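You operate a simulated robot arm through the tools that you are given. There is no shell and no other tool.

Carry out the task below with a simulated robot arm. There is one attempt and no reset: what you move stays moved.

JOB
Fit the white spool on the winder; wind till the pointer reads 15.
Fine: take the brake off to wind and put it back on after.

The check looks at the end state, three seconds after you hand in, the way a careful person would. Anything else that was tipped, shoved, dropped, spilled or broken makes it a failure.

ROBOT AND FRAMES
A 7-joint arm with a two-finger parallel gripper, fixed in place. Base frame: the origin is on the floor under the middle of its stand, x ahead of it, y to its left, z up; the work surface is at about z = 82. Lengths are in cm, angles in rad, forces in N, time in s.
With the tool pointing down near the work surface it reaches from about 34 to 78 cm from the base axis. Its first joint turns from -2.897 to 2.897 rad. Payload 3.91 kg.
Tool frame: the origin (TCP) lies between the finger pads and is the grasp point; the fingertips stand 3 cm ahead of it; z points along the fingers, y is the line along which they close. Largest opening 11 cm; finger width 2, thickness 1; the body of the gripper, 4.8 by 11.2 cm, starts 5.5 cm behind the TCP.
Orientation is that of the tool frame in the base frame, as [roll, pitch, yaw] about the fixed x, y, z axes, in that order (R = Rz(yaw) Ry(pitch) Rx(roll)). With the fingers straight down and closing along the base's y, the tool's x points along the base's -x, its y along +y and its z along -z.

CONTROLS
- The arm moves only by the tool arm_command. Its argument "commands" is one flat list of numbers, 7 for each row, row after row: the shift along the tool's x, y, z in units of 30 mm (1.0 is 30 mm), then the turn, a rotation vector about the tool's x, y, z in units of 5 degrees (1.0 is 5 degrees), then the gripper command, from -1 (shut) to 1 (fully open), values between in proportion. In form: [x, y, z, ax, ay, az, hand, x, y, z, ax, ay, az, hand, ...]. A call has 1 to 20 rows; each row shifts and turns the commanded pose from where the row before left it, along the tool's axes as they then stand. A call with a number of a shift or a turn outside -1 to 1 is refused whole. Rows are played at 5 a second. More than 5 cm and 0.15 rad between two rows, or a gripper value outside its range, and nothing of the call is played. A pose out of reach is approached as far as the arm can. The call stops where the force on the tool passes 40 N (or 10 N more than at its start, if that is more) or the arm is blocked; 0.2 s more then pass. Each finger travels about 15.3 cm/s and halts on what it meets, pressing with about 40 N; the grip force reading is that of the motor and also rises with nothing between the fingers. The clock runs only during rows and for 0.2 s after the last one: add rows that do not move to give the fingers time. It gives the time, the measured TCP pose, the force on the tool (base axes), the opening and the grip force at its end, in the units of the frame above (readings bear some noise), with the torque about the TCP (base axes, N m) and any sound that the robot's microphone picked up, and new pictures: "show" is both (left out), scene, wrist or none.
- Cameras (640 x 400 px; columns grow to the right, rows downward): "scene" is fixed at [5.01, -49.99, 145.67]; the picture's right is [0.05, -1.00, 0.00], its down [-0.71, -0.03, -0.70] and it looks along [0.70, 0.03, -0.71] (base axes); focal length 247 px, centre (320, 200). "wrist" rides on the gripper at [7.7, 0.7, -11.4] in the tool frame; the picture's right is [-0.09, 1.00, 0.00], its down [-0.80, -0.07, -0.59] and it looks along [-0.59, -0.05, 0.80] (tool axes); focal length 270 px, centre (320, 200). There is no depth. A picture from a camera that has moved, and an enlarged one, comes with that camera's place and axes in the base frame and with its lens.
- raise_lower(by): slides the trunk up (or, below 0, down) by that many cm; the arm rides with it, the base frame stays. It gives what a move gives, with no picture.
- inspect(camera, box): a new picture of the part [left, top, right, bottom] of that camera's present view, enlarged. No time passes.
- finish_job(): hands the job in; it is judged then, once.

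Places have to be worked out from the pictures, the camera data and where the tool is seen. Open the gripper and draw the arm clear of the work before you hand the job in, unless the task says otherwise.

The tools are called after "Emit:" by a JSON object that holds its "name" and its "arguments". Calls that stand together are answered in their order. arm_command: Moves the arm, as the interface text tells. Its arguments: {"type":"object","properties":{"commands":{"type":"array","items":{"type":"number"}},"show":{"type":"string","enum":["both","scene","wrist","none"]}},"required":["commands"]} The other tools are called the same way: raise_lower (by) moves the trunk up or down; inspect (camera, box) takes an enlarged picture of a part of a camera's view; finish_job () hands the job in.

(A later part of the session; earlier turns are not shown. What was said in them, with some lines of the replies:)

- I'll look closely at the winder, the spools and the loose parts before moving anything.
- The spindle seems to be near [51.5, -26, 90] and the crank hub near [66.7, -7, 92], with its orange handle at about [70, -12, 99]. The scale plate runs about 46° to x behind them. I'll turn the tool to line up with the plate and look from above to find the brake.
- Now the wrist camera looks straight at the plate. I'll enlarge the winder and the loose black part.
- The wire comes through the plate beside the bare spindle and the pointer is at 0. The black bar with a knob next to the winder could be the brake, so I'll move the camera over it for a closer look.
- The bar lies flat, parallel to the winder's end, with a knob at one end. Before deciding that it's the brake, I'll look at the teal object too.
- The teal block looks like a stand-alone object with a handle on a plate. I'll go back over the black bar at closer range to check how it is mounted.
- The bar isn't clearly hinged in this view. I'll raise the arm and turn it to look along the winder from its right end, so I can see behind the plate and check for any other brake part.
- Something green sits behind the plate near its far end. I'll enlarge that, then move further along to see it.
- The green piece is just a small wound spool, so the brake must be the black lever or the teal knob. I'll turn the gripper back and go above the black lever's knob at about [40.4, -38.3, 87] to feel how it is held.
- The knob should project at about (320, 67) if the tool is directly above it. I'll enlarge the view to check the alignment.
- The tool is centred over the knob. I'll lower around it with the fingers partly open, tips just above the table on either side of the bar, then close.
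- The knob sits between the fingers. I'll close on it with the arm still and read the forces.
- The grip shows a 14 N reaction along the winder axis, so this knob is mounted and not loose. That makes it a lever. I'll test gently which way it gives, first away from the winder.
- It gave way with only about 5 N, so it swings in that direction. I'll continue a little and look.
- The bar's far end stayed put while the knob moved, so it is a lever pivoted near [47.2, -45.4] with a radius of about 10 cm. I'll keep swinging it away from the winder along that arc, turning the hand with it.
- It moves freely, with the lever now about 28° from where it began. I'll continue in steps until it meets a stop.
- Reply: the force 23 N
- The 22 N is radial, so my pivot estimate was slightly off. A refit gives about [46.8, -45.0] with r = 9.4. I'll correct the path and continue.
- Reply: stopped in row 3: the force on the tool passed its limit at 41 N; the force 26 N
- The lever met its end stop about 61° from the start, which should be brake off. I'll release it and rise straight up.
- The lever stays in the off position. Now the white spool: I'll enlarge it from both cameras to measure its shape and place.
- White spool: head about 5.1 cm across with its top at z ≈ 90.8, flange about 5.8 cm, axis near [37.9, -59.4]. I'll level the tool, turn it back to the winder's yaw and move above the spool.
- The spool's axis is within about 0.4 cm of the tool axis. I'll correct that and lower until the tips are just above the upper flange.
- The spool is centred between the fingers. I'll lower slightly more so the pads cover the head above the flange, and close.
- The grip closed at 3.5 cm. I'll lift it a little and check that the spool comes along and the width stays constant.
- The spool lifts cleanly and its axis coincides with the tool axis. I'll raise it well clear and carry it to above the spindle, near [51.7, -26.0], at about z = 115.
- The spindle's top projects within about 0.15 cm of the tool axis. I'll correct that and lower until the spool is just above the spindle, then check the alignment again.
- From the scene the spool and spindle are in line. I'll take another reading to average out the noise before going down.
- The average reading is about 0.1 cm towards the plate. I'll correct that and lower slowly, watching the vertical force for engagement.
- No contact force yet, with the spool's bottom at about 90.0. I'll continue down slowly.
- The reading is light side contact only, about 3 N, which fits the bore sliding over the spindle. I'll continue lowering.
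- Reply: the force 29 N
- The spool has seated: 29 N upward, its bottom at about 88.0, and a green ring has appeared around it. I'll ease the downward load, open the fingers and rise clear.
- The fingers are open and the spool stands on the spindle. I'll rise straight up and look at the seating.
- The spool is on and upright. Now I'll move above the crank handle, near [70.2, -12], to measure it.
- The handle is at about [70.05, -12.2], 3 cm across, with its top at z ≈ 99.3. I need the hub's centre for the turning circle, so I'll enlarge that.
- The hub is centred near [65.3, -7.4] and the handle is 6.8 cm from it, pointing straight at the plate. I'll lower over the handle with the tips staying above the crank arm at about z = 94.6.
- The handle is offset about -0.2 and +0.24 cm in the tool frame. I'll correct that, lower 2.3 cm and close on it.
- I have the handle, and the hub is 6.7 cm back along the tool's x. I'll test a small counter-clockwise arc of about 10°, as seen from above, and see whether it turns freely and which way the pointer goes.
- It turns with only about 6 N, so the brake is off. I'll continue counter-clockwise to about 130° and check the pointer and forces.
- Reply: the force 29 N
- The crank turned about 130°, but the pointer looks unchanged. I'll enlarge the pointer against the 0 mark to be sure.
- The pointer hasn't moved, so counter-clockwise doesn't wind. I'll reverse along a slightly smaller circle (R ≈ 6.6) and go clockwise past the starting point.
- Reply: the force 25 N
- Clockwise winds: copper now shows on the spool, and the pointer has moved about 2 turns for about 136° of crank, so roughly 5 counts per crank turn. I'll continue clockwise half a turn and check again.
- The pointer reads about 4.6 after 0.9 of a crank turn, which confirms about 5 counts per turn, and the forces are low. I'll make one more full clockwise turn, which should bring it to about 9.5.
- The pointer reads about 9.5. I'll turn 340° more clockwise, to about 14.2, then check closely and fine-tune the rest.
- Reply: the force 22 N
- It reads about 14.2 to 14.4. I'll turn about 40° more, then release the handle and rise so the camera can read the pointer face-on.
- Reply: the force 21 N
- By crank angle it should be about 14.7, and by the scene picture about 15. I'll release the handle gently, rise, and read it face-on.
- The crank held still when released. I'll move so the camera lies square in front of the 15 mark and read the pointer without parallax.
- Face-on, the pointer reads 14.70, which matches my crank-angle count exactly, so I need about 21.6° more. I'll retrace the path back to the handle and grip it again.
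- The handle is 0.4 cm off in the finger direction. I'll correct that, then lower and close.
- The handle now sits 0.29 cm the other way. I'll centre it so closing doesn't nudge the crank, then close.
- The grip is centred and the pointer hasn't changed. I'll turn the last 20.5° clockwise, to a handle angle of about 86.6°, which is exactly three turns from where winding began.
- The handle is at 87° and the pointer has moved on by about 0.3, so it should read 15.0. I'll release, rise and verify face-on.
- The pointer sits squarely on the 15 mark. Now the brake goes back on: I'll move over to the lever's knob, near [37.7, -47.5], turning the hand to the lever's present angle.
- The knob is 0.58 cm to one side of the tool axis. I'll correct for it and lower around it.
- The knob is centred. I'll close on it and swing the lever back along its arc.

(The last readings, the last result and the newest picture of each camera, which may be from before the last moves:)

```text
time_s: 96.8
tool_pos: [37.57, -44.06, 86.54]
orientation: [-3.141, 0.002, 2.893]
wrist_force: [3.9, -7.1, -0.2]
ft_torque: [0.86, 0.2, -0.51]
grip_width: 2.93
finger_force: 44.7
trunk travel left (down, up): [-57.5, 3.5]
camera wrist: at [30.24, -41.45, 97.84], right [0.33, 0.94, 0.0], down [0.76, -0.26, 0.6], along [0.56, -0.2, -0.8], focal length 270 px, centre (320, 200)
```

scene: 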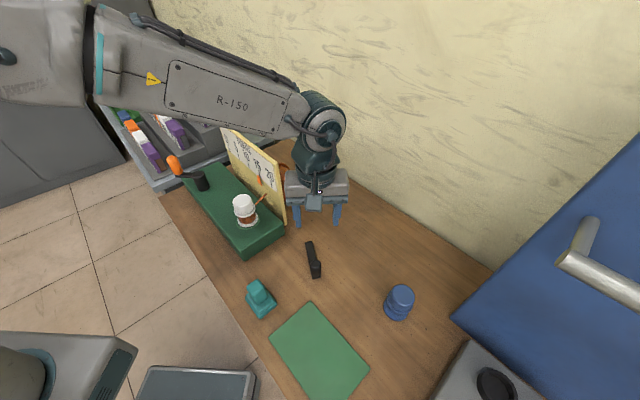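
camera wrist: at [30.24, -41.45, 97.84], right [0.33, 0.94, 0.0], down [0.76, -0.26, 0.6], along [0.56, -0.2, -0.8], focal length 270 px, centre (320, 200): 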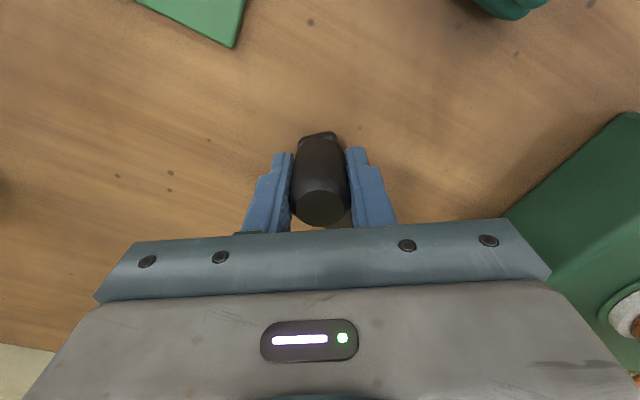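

It's swinging back with little force. The lever is at about 174°, with 134° as the original position. I'll continue most of the way.

Emit:
{"name": "arm_command", "arguments": {"commands": [0.0323, 0.2725, 0, 0, 0, 1, -1, 0.0323, 0.2725, 0, 0, 0, 1, -1, 0.0323, 0.2725, 0, 0, 0, 1, -1, 0.0323, 0.2725, 0, 0, 0, 1, -1, 0.0323, 0.2725, 0, 0, 0, 1, -1, 0.0323, 0.2725, 0, 0, 0, 1, -1], "show": "wrist"}}

```text
time_s: 98.2
tool_pos: [39.24, -39.53, 86.52]
orientation: [-3.14, 0.002, 2.373]
wrist_force: [5.7, -5.1, 5.6]
ft_torque: [0.73, -0.31, 0.05]
grip_width: 2.9
finger_force: 45.8
trunk travel left (down, up): [-57.5, 3.5]
camera wrist: at [34.12, -33.62, 97.84], right [0.76, 0.65, 0.0], down [0.53, -0.61, 0.6], along [0.39, -0.45, -0.8], focal length 270 px, centre (320, 200)
```

wrist: 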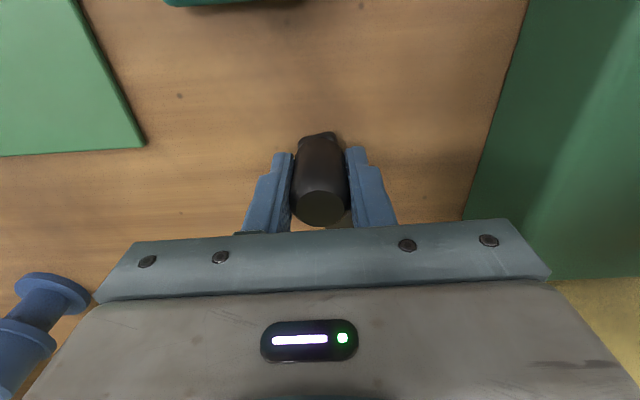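

About 10° remain. I'll take two more steps, then a small one to feel the stop.

Emit:
{"name": "arm_command", "arguments": {"commands": [0.0323, 0.2725, 0, 0, 0, 1, -1, 0.0323, 0.2725, 0, 0, 0, 1, -1, 0, 0, 0, 0, 0, 0, -1], "show": "none"}}

Emit:
{"name": "arm_command", "arguments": {"commands": [0.0129, 0.109, 0, 0, 0, 0.4, -1, 0, 0, 0, 0, 0, 0, -1], "show": "both"}}

```text
time_s: 99.0
tool_pos: [40.02, -38.3, 86.42]
orientation: [3.141, 0.001, 2.196]
wrist_force: [3.5, -7.2, 6.5]
ft_torque: [0.4, 0.34, -0.37]
grip_width: 2.91
finger_force: 45.0
trunk travel left (down, up): [-57.5, 3.5]
```

```text
time_s: 99.6
tool_pos: [40.35, -38.16, 86.4]
orientation: [-3.141, 0.001, 2.162]
wrist_force: [-3.7, -11.1, 9.8]
ft_torque: [0.28, 0.21, -0.45]
grip_width: 2.88
finger_force: 45.4
trunk travel left (down, up): [-57.5, 3.5]
camera wrist: at [36.54, -31.33, 97.83], right [0.88, 0.48, 0.0], down [0.39, -0.7, 0.6], along [0.29, -0.52, -0.8], focal length 270 px, centre (320, 200)
```

scene: 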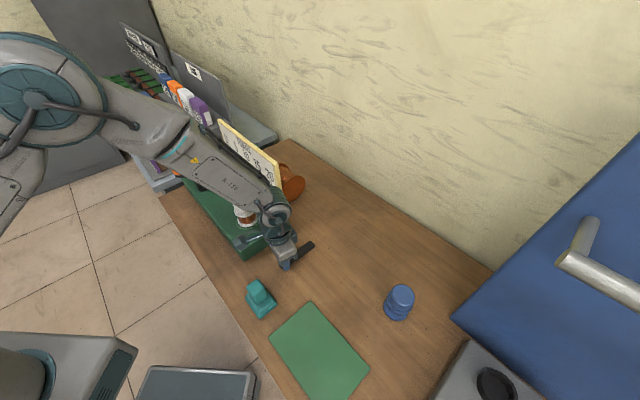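
wrist: 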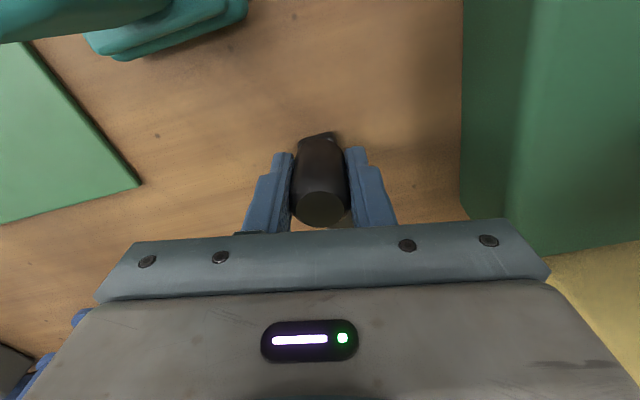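

The lever is at its original angle and resisting with about 10 N. I'll press a little more to confirm it's the hard stop.

Emit:
{"name": "arm_command", "arguments": {"commands": [0.008, 0.07, 0, 0, 0, 0.2, -1, 0, 0, 0, 0, 0, 0, -1], "show": "none"}}

```text
time_s: 100.2
tool_pos: [40.36, -38.11, 86.5]
orientation: [-3.141, 0.004, 2.142]
wrist_force: [-12.6, -21.8, 12.4]
ft_torque: [-0.23, 0.35, -0.27]
grip_width: 2.9
finger_force: 44.6
trunk travel left (down, up): [-57.5, 3.5]
```

The force rose to 25 N with no motion, so that's the hard stop and the brake is back on. I'll ease most of the push off, open the fingers and rise.

Emit:
{"name": "arm_command", "arguments": {"commands": [-0.009, -0.08, 0, 0, 0, 0, -1, 0, 0, 0, 0, 0, 0, 0.1, 0, 0, 0, 0, 0, 0, 0.1, 0, 0, 0, 0, 0, 0, 0.1, 0, 0, -0.5, 0, 0, 0, 0.1, 0, 0, -0.9, 0, 0, 0, 0.1, 0, 0, -0.9, 0, 0, 0, 0.1, 0, 0, -0.9, 0, 0, 0, 0.1, 0, 0, -0.9, 0, 0, 0, 0.1, 0, 0, -0.9, 0, 0, 0, 0.1, 0, 0, -0.9, 0, 0, 0, 0.1, 0, 0, -0.9, 0, 0, 0, 0.1, 0, 0, 0, 0, 0, 0, 0.1], "show": "both"}}

Emit:
{"name": "inspect", "arguments": {"camera": "scene", "box": [230, 210, 340, 300]}}

Emit:
{"name": "inspect", "arguments": {"camera": "wrist", "box": [240, 30, 400, 160]}}

```text
time_s: 103.0
tool_pos: [40.69, -37.97, 107.1]
orientation: [-3.14, 0.001, 2.146]
wrist_force: [-0.8, 0.2, -0.1]
ft_torque: [-0.02, 0.03, 0.06]
grip_width: 6.03
finger_force: 0.0
trunk travel left (down, up): [-57.5, 3.5]
camera wrist: at [36.96, -31.22, 118.42], right [0.88, 0.47, 0.0], down [0.38, -0.71, 0.6], along [0.28, -0.53, -0.8], focal length 270 px, centre (320, 200)
```

scene: 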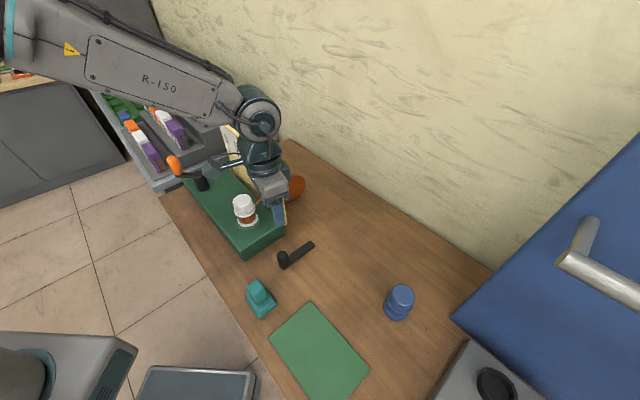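
wrist: 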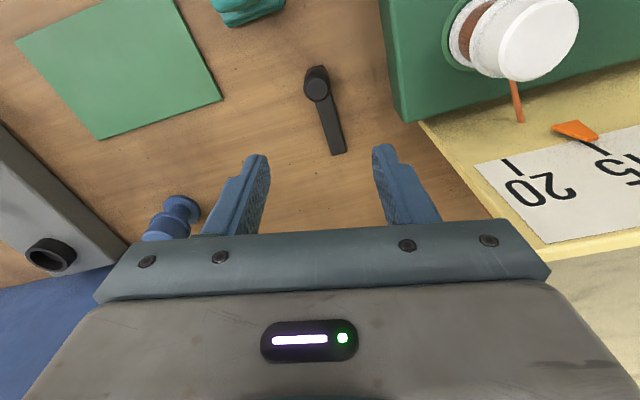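

```text
4.44 times, centred on (285, 255) of scene
camera zoom: at [5.01, -49.99, 145.67], right [0.05, -1.0, 0.0], down [-0.71, -0.03, -0.7], along [0.7, 0.03, -0.71], focal length 1096 px, centre (476, -44)
```

zoom: 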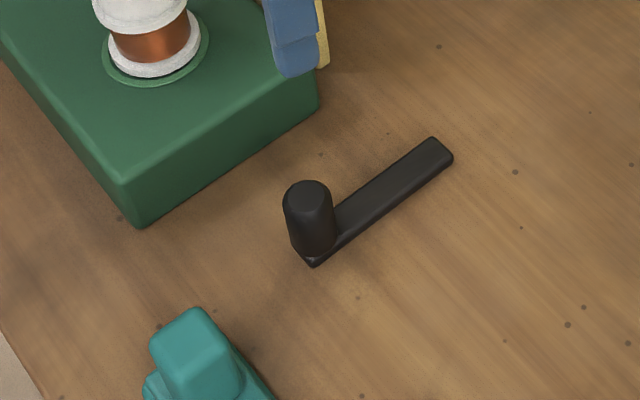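

```text
3.08 times, centred on (320, 95) of wrist
camera zoom: at [36.96, -31.22, 118.42], right [0.88, 0.47, 0.0], down [0.38, -0.71, 0.6], along [0.28, -0.53, -0.8], focal length 832 px, centre (320, 523)
```

zoom: 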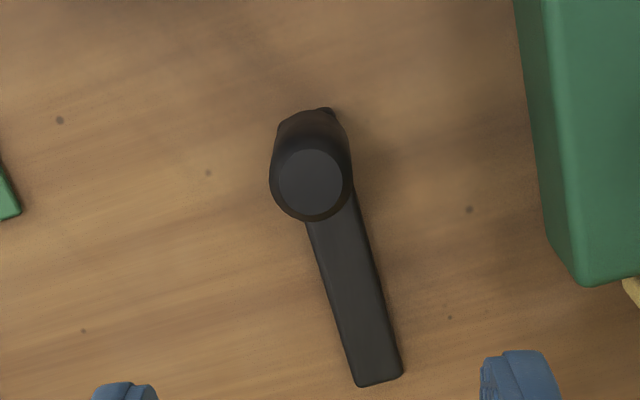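

The lever is back exactly where it began. I'll raise the arm, open the gripper and retreat, then make a final check of everything.

Emit:
{"name": "arm_command", "arguments": {"commands": [0, 0, -1, 0, 0, 0, 0.5, 0, 0, -1, 0, 0, 0, 1, 0, 0, -1, 0, 0, 0, 1, 0, 0, -1, 0, 0, 0, 1, 0, 0, -1, 0, 0, 0, 1, 0, 0, -1, 0, 0, 0, 1, 0.887, 0.348, 0, 0, 0, 0, 1, 0.887, 0.348, 0, 0, 0, 0, 1, 0.887, 0.348, 0, 0, 0, 0, 1, 0.887, 0.348, 0, 0, 0, 0, 1, 0.887, 0.348, 0, 0, 0, 0, 1, 0.887, 0.348, 0, 0, 0, 0, 1, 0.887, 0.348, 0, 0, 0, 0, 1, 0.887, 0.348, 0, 0, 0, 0, 1, 0.887, 0.348, 0, 0, 0, 0, 1, 0.887, 0.348, 0, 0, 0, 0, 1, 0, 0, 0, 0, 0, 0, 1], "show": "both"}}

Emit:
{"name": "inspect", "arguments": {"camera": "scene", "box": [160, 115, 340, 300]}}

Emit:
{"name": "inspect", "arguments": {"camera": "scene", "box": [245, 155, 280, 190]}}

Emit:
{"name": "inspect", "arguments": {"camera": "scene", "box": [200, 160, 300, 260]}}

```text
time_s: 106.6
tool_pos: [34.71, -10.08, 125.02]
orientation: [-3.141, 0.001, 2.147]
wrist_force: [-0.7, 0.6, -0.2]
ft_torque: [-0.02, -0.01, -0.02]
grip_width: 11.0
finger_force: 0.0
trunk travel left (down, up): [-57.5, 3.5]
camera wrist: at [31.16, -3.29, 136.41], right [0.88, 0.47, 0.0], down [0.38, -0.71, 0.6], along [0.28, -0.53, -0.8], focal length 270 px, centre (320, 200)
```

scene: 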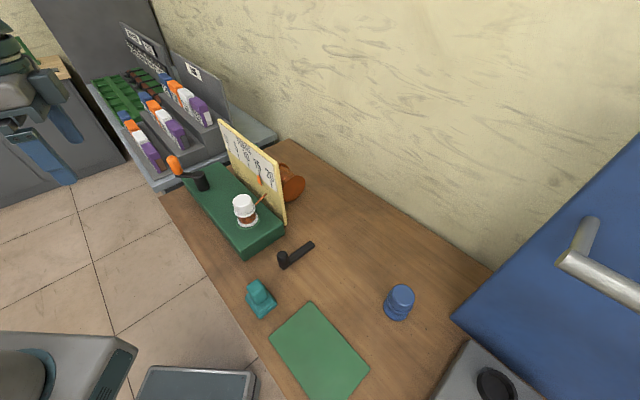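
wrist: 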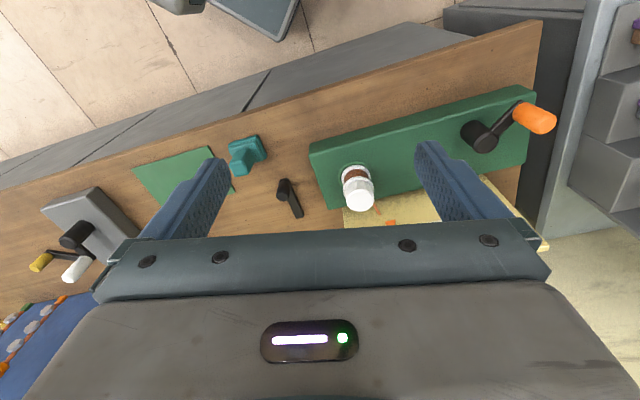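

```text
2.16 times, centred on (250, 208) of scene
camera zoom: at [5.01, -49.99, 145.67], right [0.05, -1.0, 0.0], down [-0.71, -0.03, -0.7], along [0.7, 0.03, -0.71], focal length 533 px, centre (471, 184)
```

zoom: 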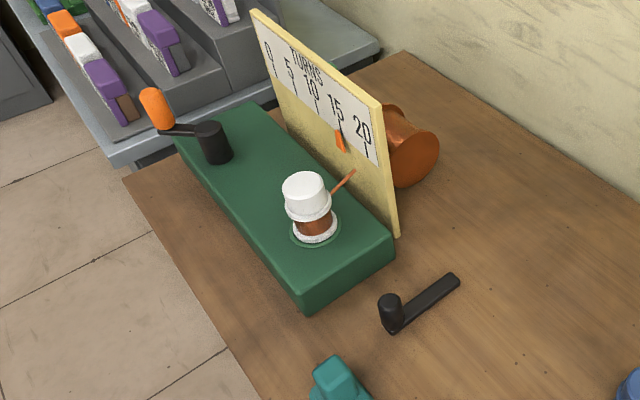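

```text
11.43 times, centred on (262, 172) of scene
camera zoom: at [5.01, -49.99, 145.67], right [0.05, -1.0, 0.0], down [-0.71, -0.03, -0.7], along [0.7, 0.03, -0.71], focal length 2819 px, centre (977, 514)
```

zoom: 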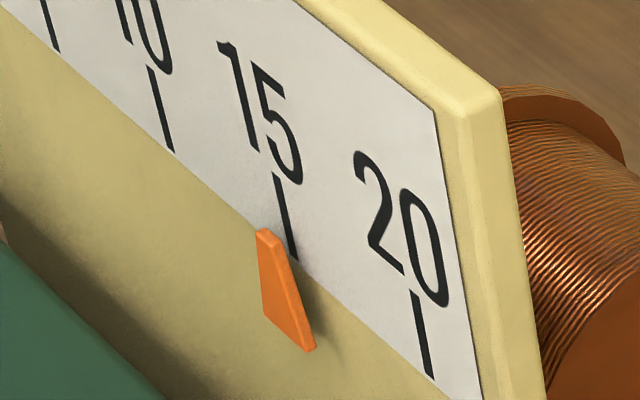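

```text
4.00 times, centred on (250, 210) of scene
camera zoom: at [5.01, -49.99, 145.67], right [0.05, -1.0, 0.0], down [-0.71, -0.03, -0.7], along [0.7, 0.03, -0.71], focal length 987 px, centre (600, 160)
```

zoom: 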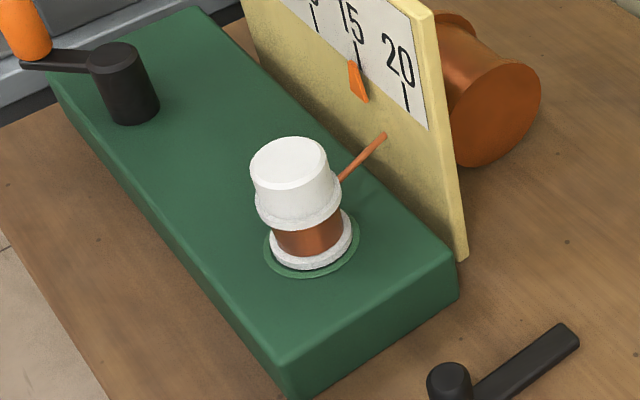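

The spool is wound, the pointer is still on 15 and the lever is back. Before handing in, I'll check the device at the far left of the wrist view to make sure it has nothing to do with the winder.

Emit:
{"name": "inspect", "arguments": {"camera": "wrist", "box": [0, 160, 160, 380]}}

Emit:
{"name": "inspect", "arguments": {"camera": "scene", "box": [420, 320, 640, 400]}}

Emit:
{"name": "inspect", "arguments": {"camera": "wrist", "box": [210, 90, 420, 240]}}

```text
1.82 times, centred on (80, 270) of wrist
camera zoom: at [31.16, -3.29, 136.41], right [0.88, 0.47, 0.0], down [0.38, -0.71, 0.6], along [0.28, -0.53, -0.8], focal length 491 px, centre (756, 73)
```

zoom: 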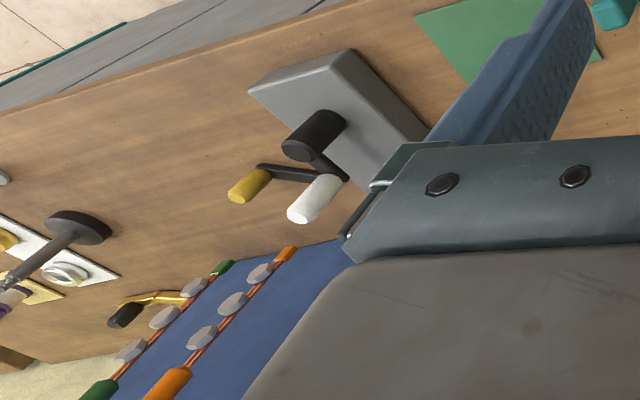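

```text
2.91 times, centred on (530, 360) of scene
camera zoom: at [5.01, -49.99, 145.67], right [0.05, -1.0, 0.0], down [-0.71, -0.03, -0.7], along [0.7, 0.03, -0.71], focal length 718 px, centre (-291, -266)
```

zoom: 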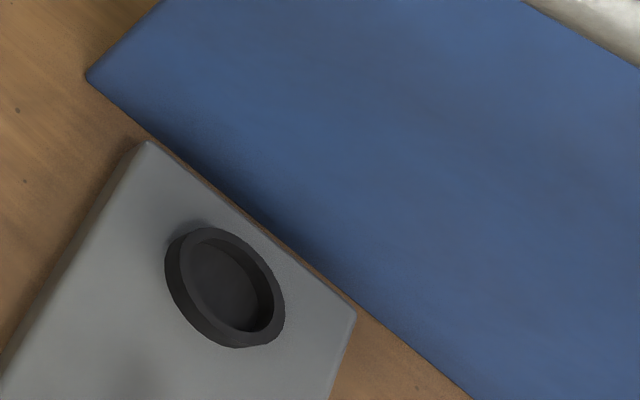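

```text
2.67 times, centred on (315, 165) of wrist
camera zoom: at [31.16, -3.29, 136.41], right [0.88, 0.47, 0.0], down [0.38, -0.71, 0.6], along [0.28, -0.53, -0.8], focal length 721 px, centre (333, 293)
```

zoom: 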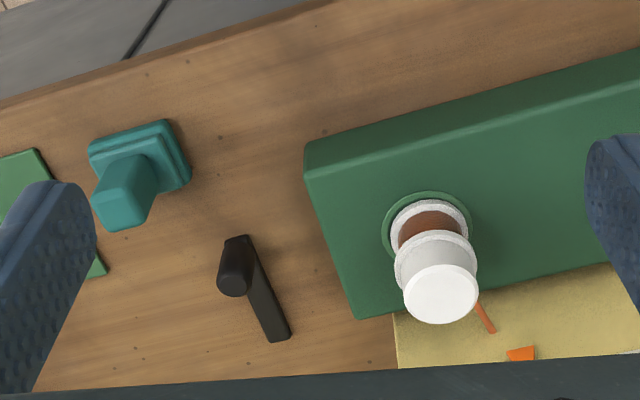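

Those parts belong to separate stations further along the bench. The white spool is on the spindle and wound, the pointer reads 15, the brake lever is back at its original stop, and the gripper is open and clear of the work. I'm handing in.

Emit:
{"name": "finish_job", "arguments": {}}

```text
The job is handed in.
```

I fitted the white spool on the winder, wound it until the pointer read 15, and put the brake back on. The job is handed in, but I haven't seen the check's result.

- **Spool:** it sits upright on the spindle, with copper wound onto its core.
- **Pointer:** seen face-on, it lines up with the 15 mark. It hadn't moved when I looked again after setting the brake.
- **Brake:** I took the black lever beside the winder to be the brake, since nothing else looked like one. I swung it about 61° to its far stop before winding and back to its original stop afterwards. I did not test whether the crank locks with the lever on.
- **Wrong-way turn:** I first turned the crank about 130° counter-clockwise to find the winding direction. The pointer stayed at 0, and clockwise turned out to be the winding direction.

I did not see anything else tipped, shoved or dropped. The gripper is open and clear of the work.
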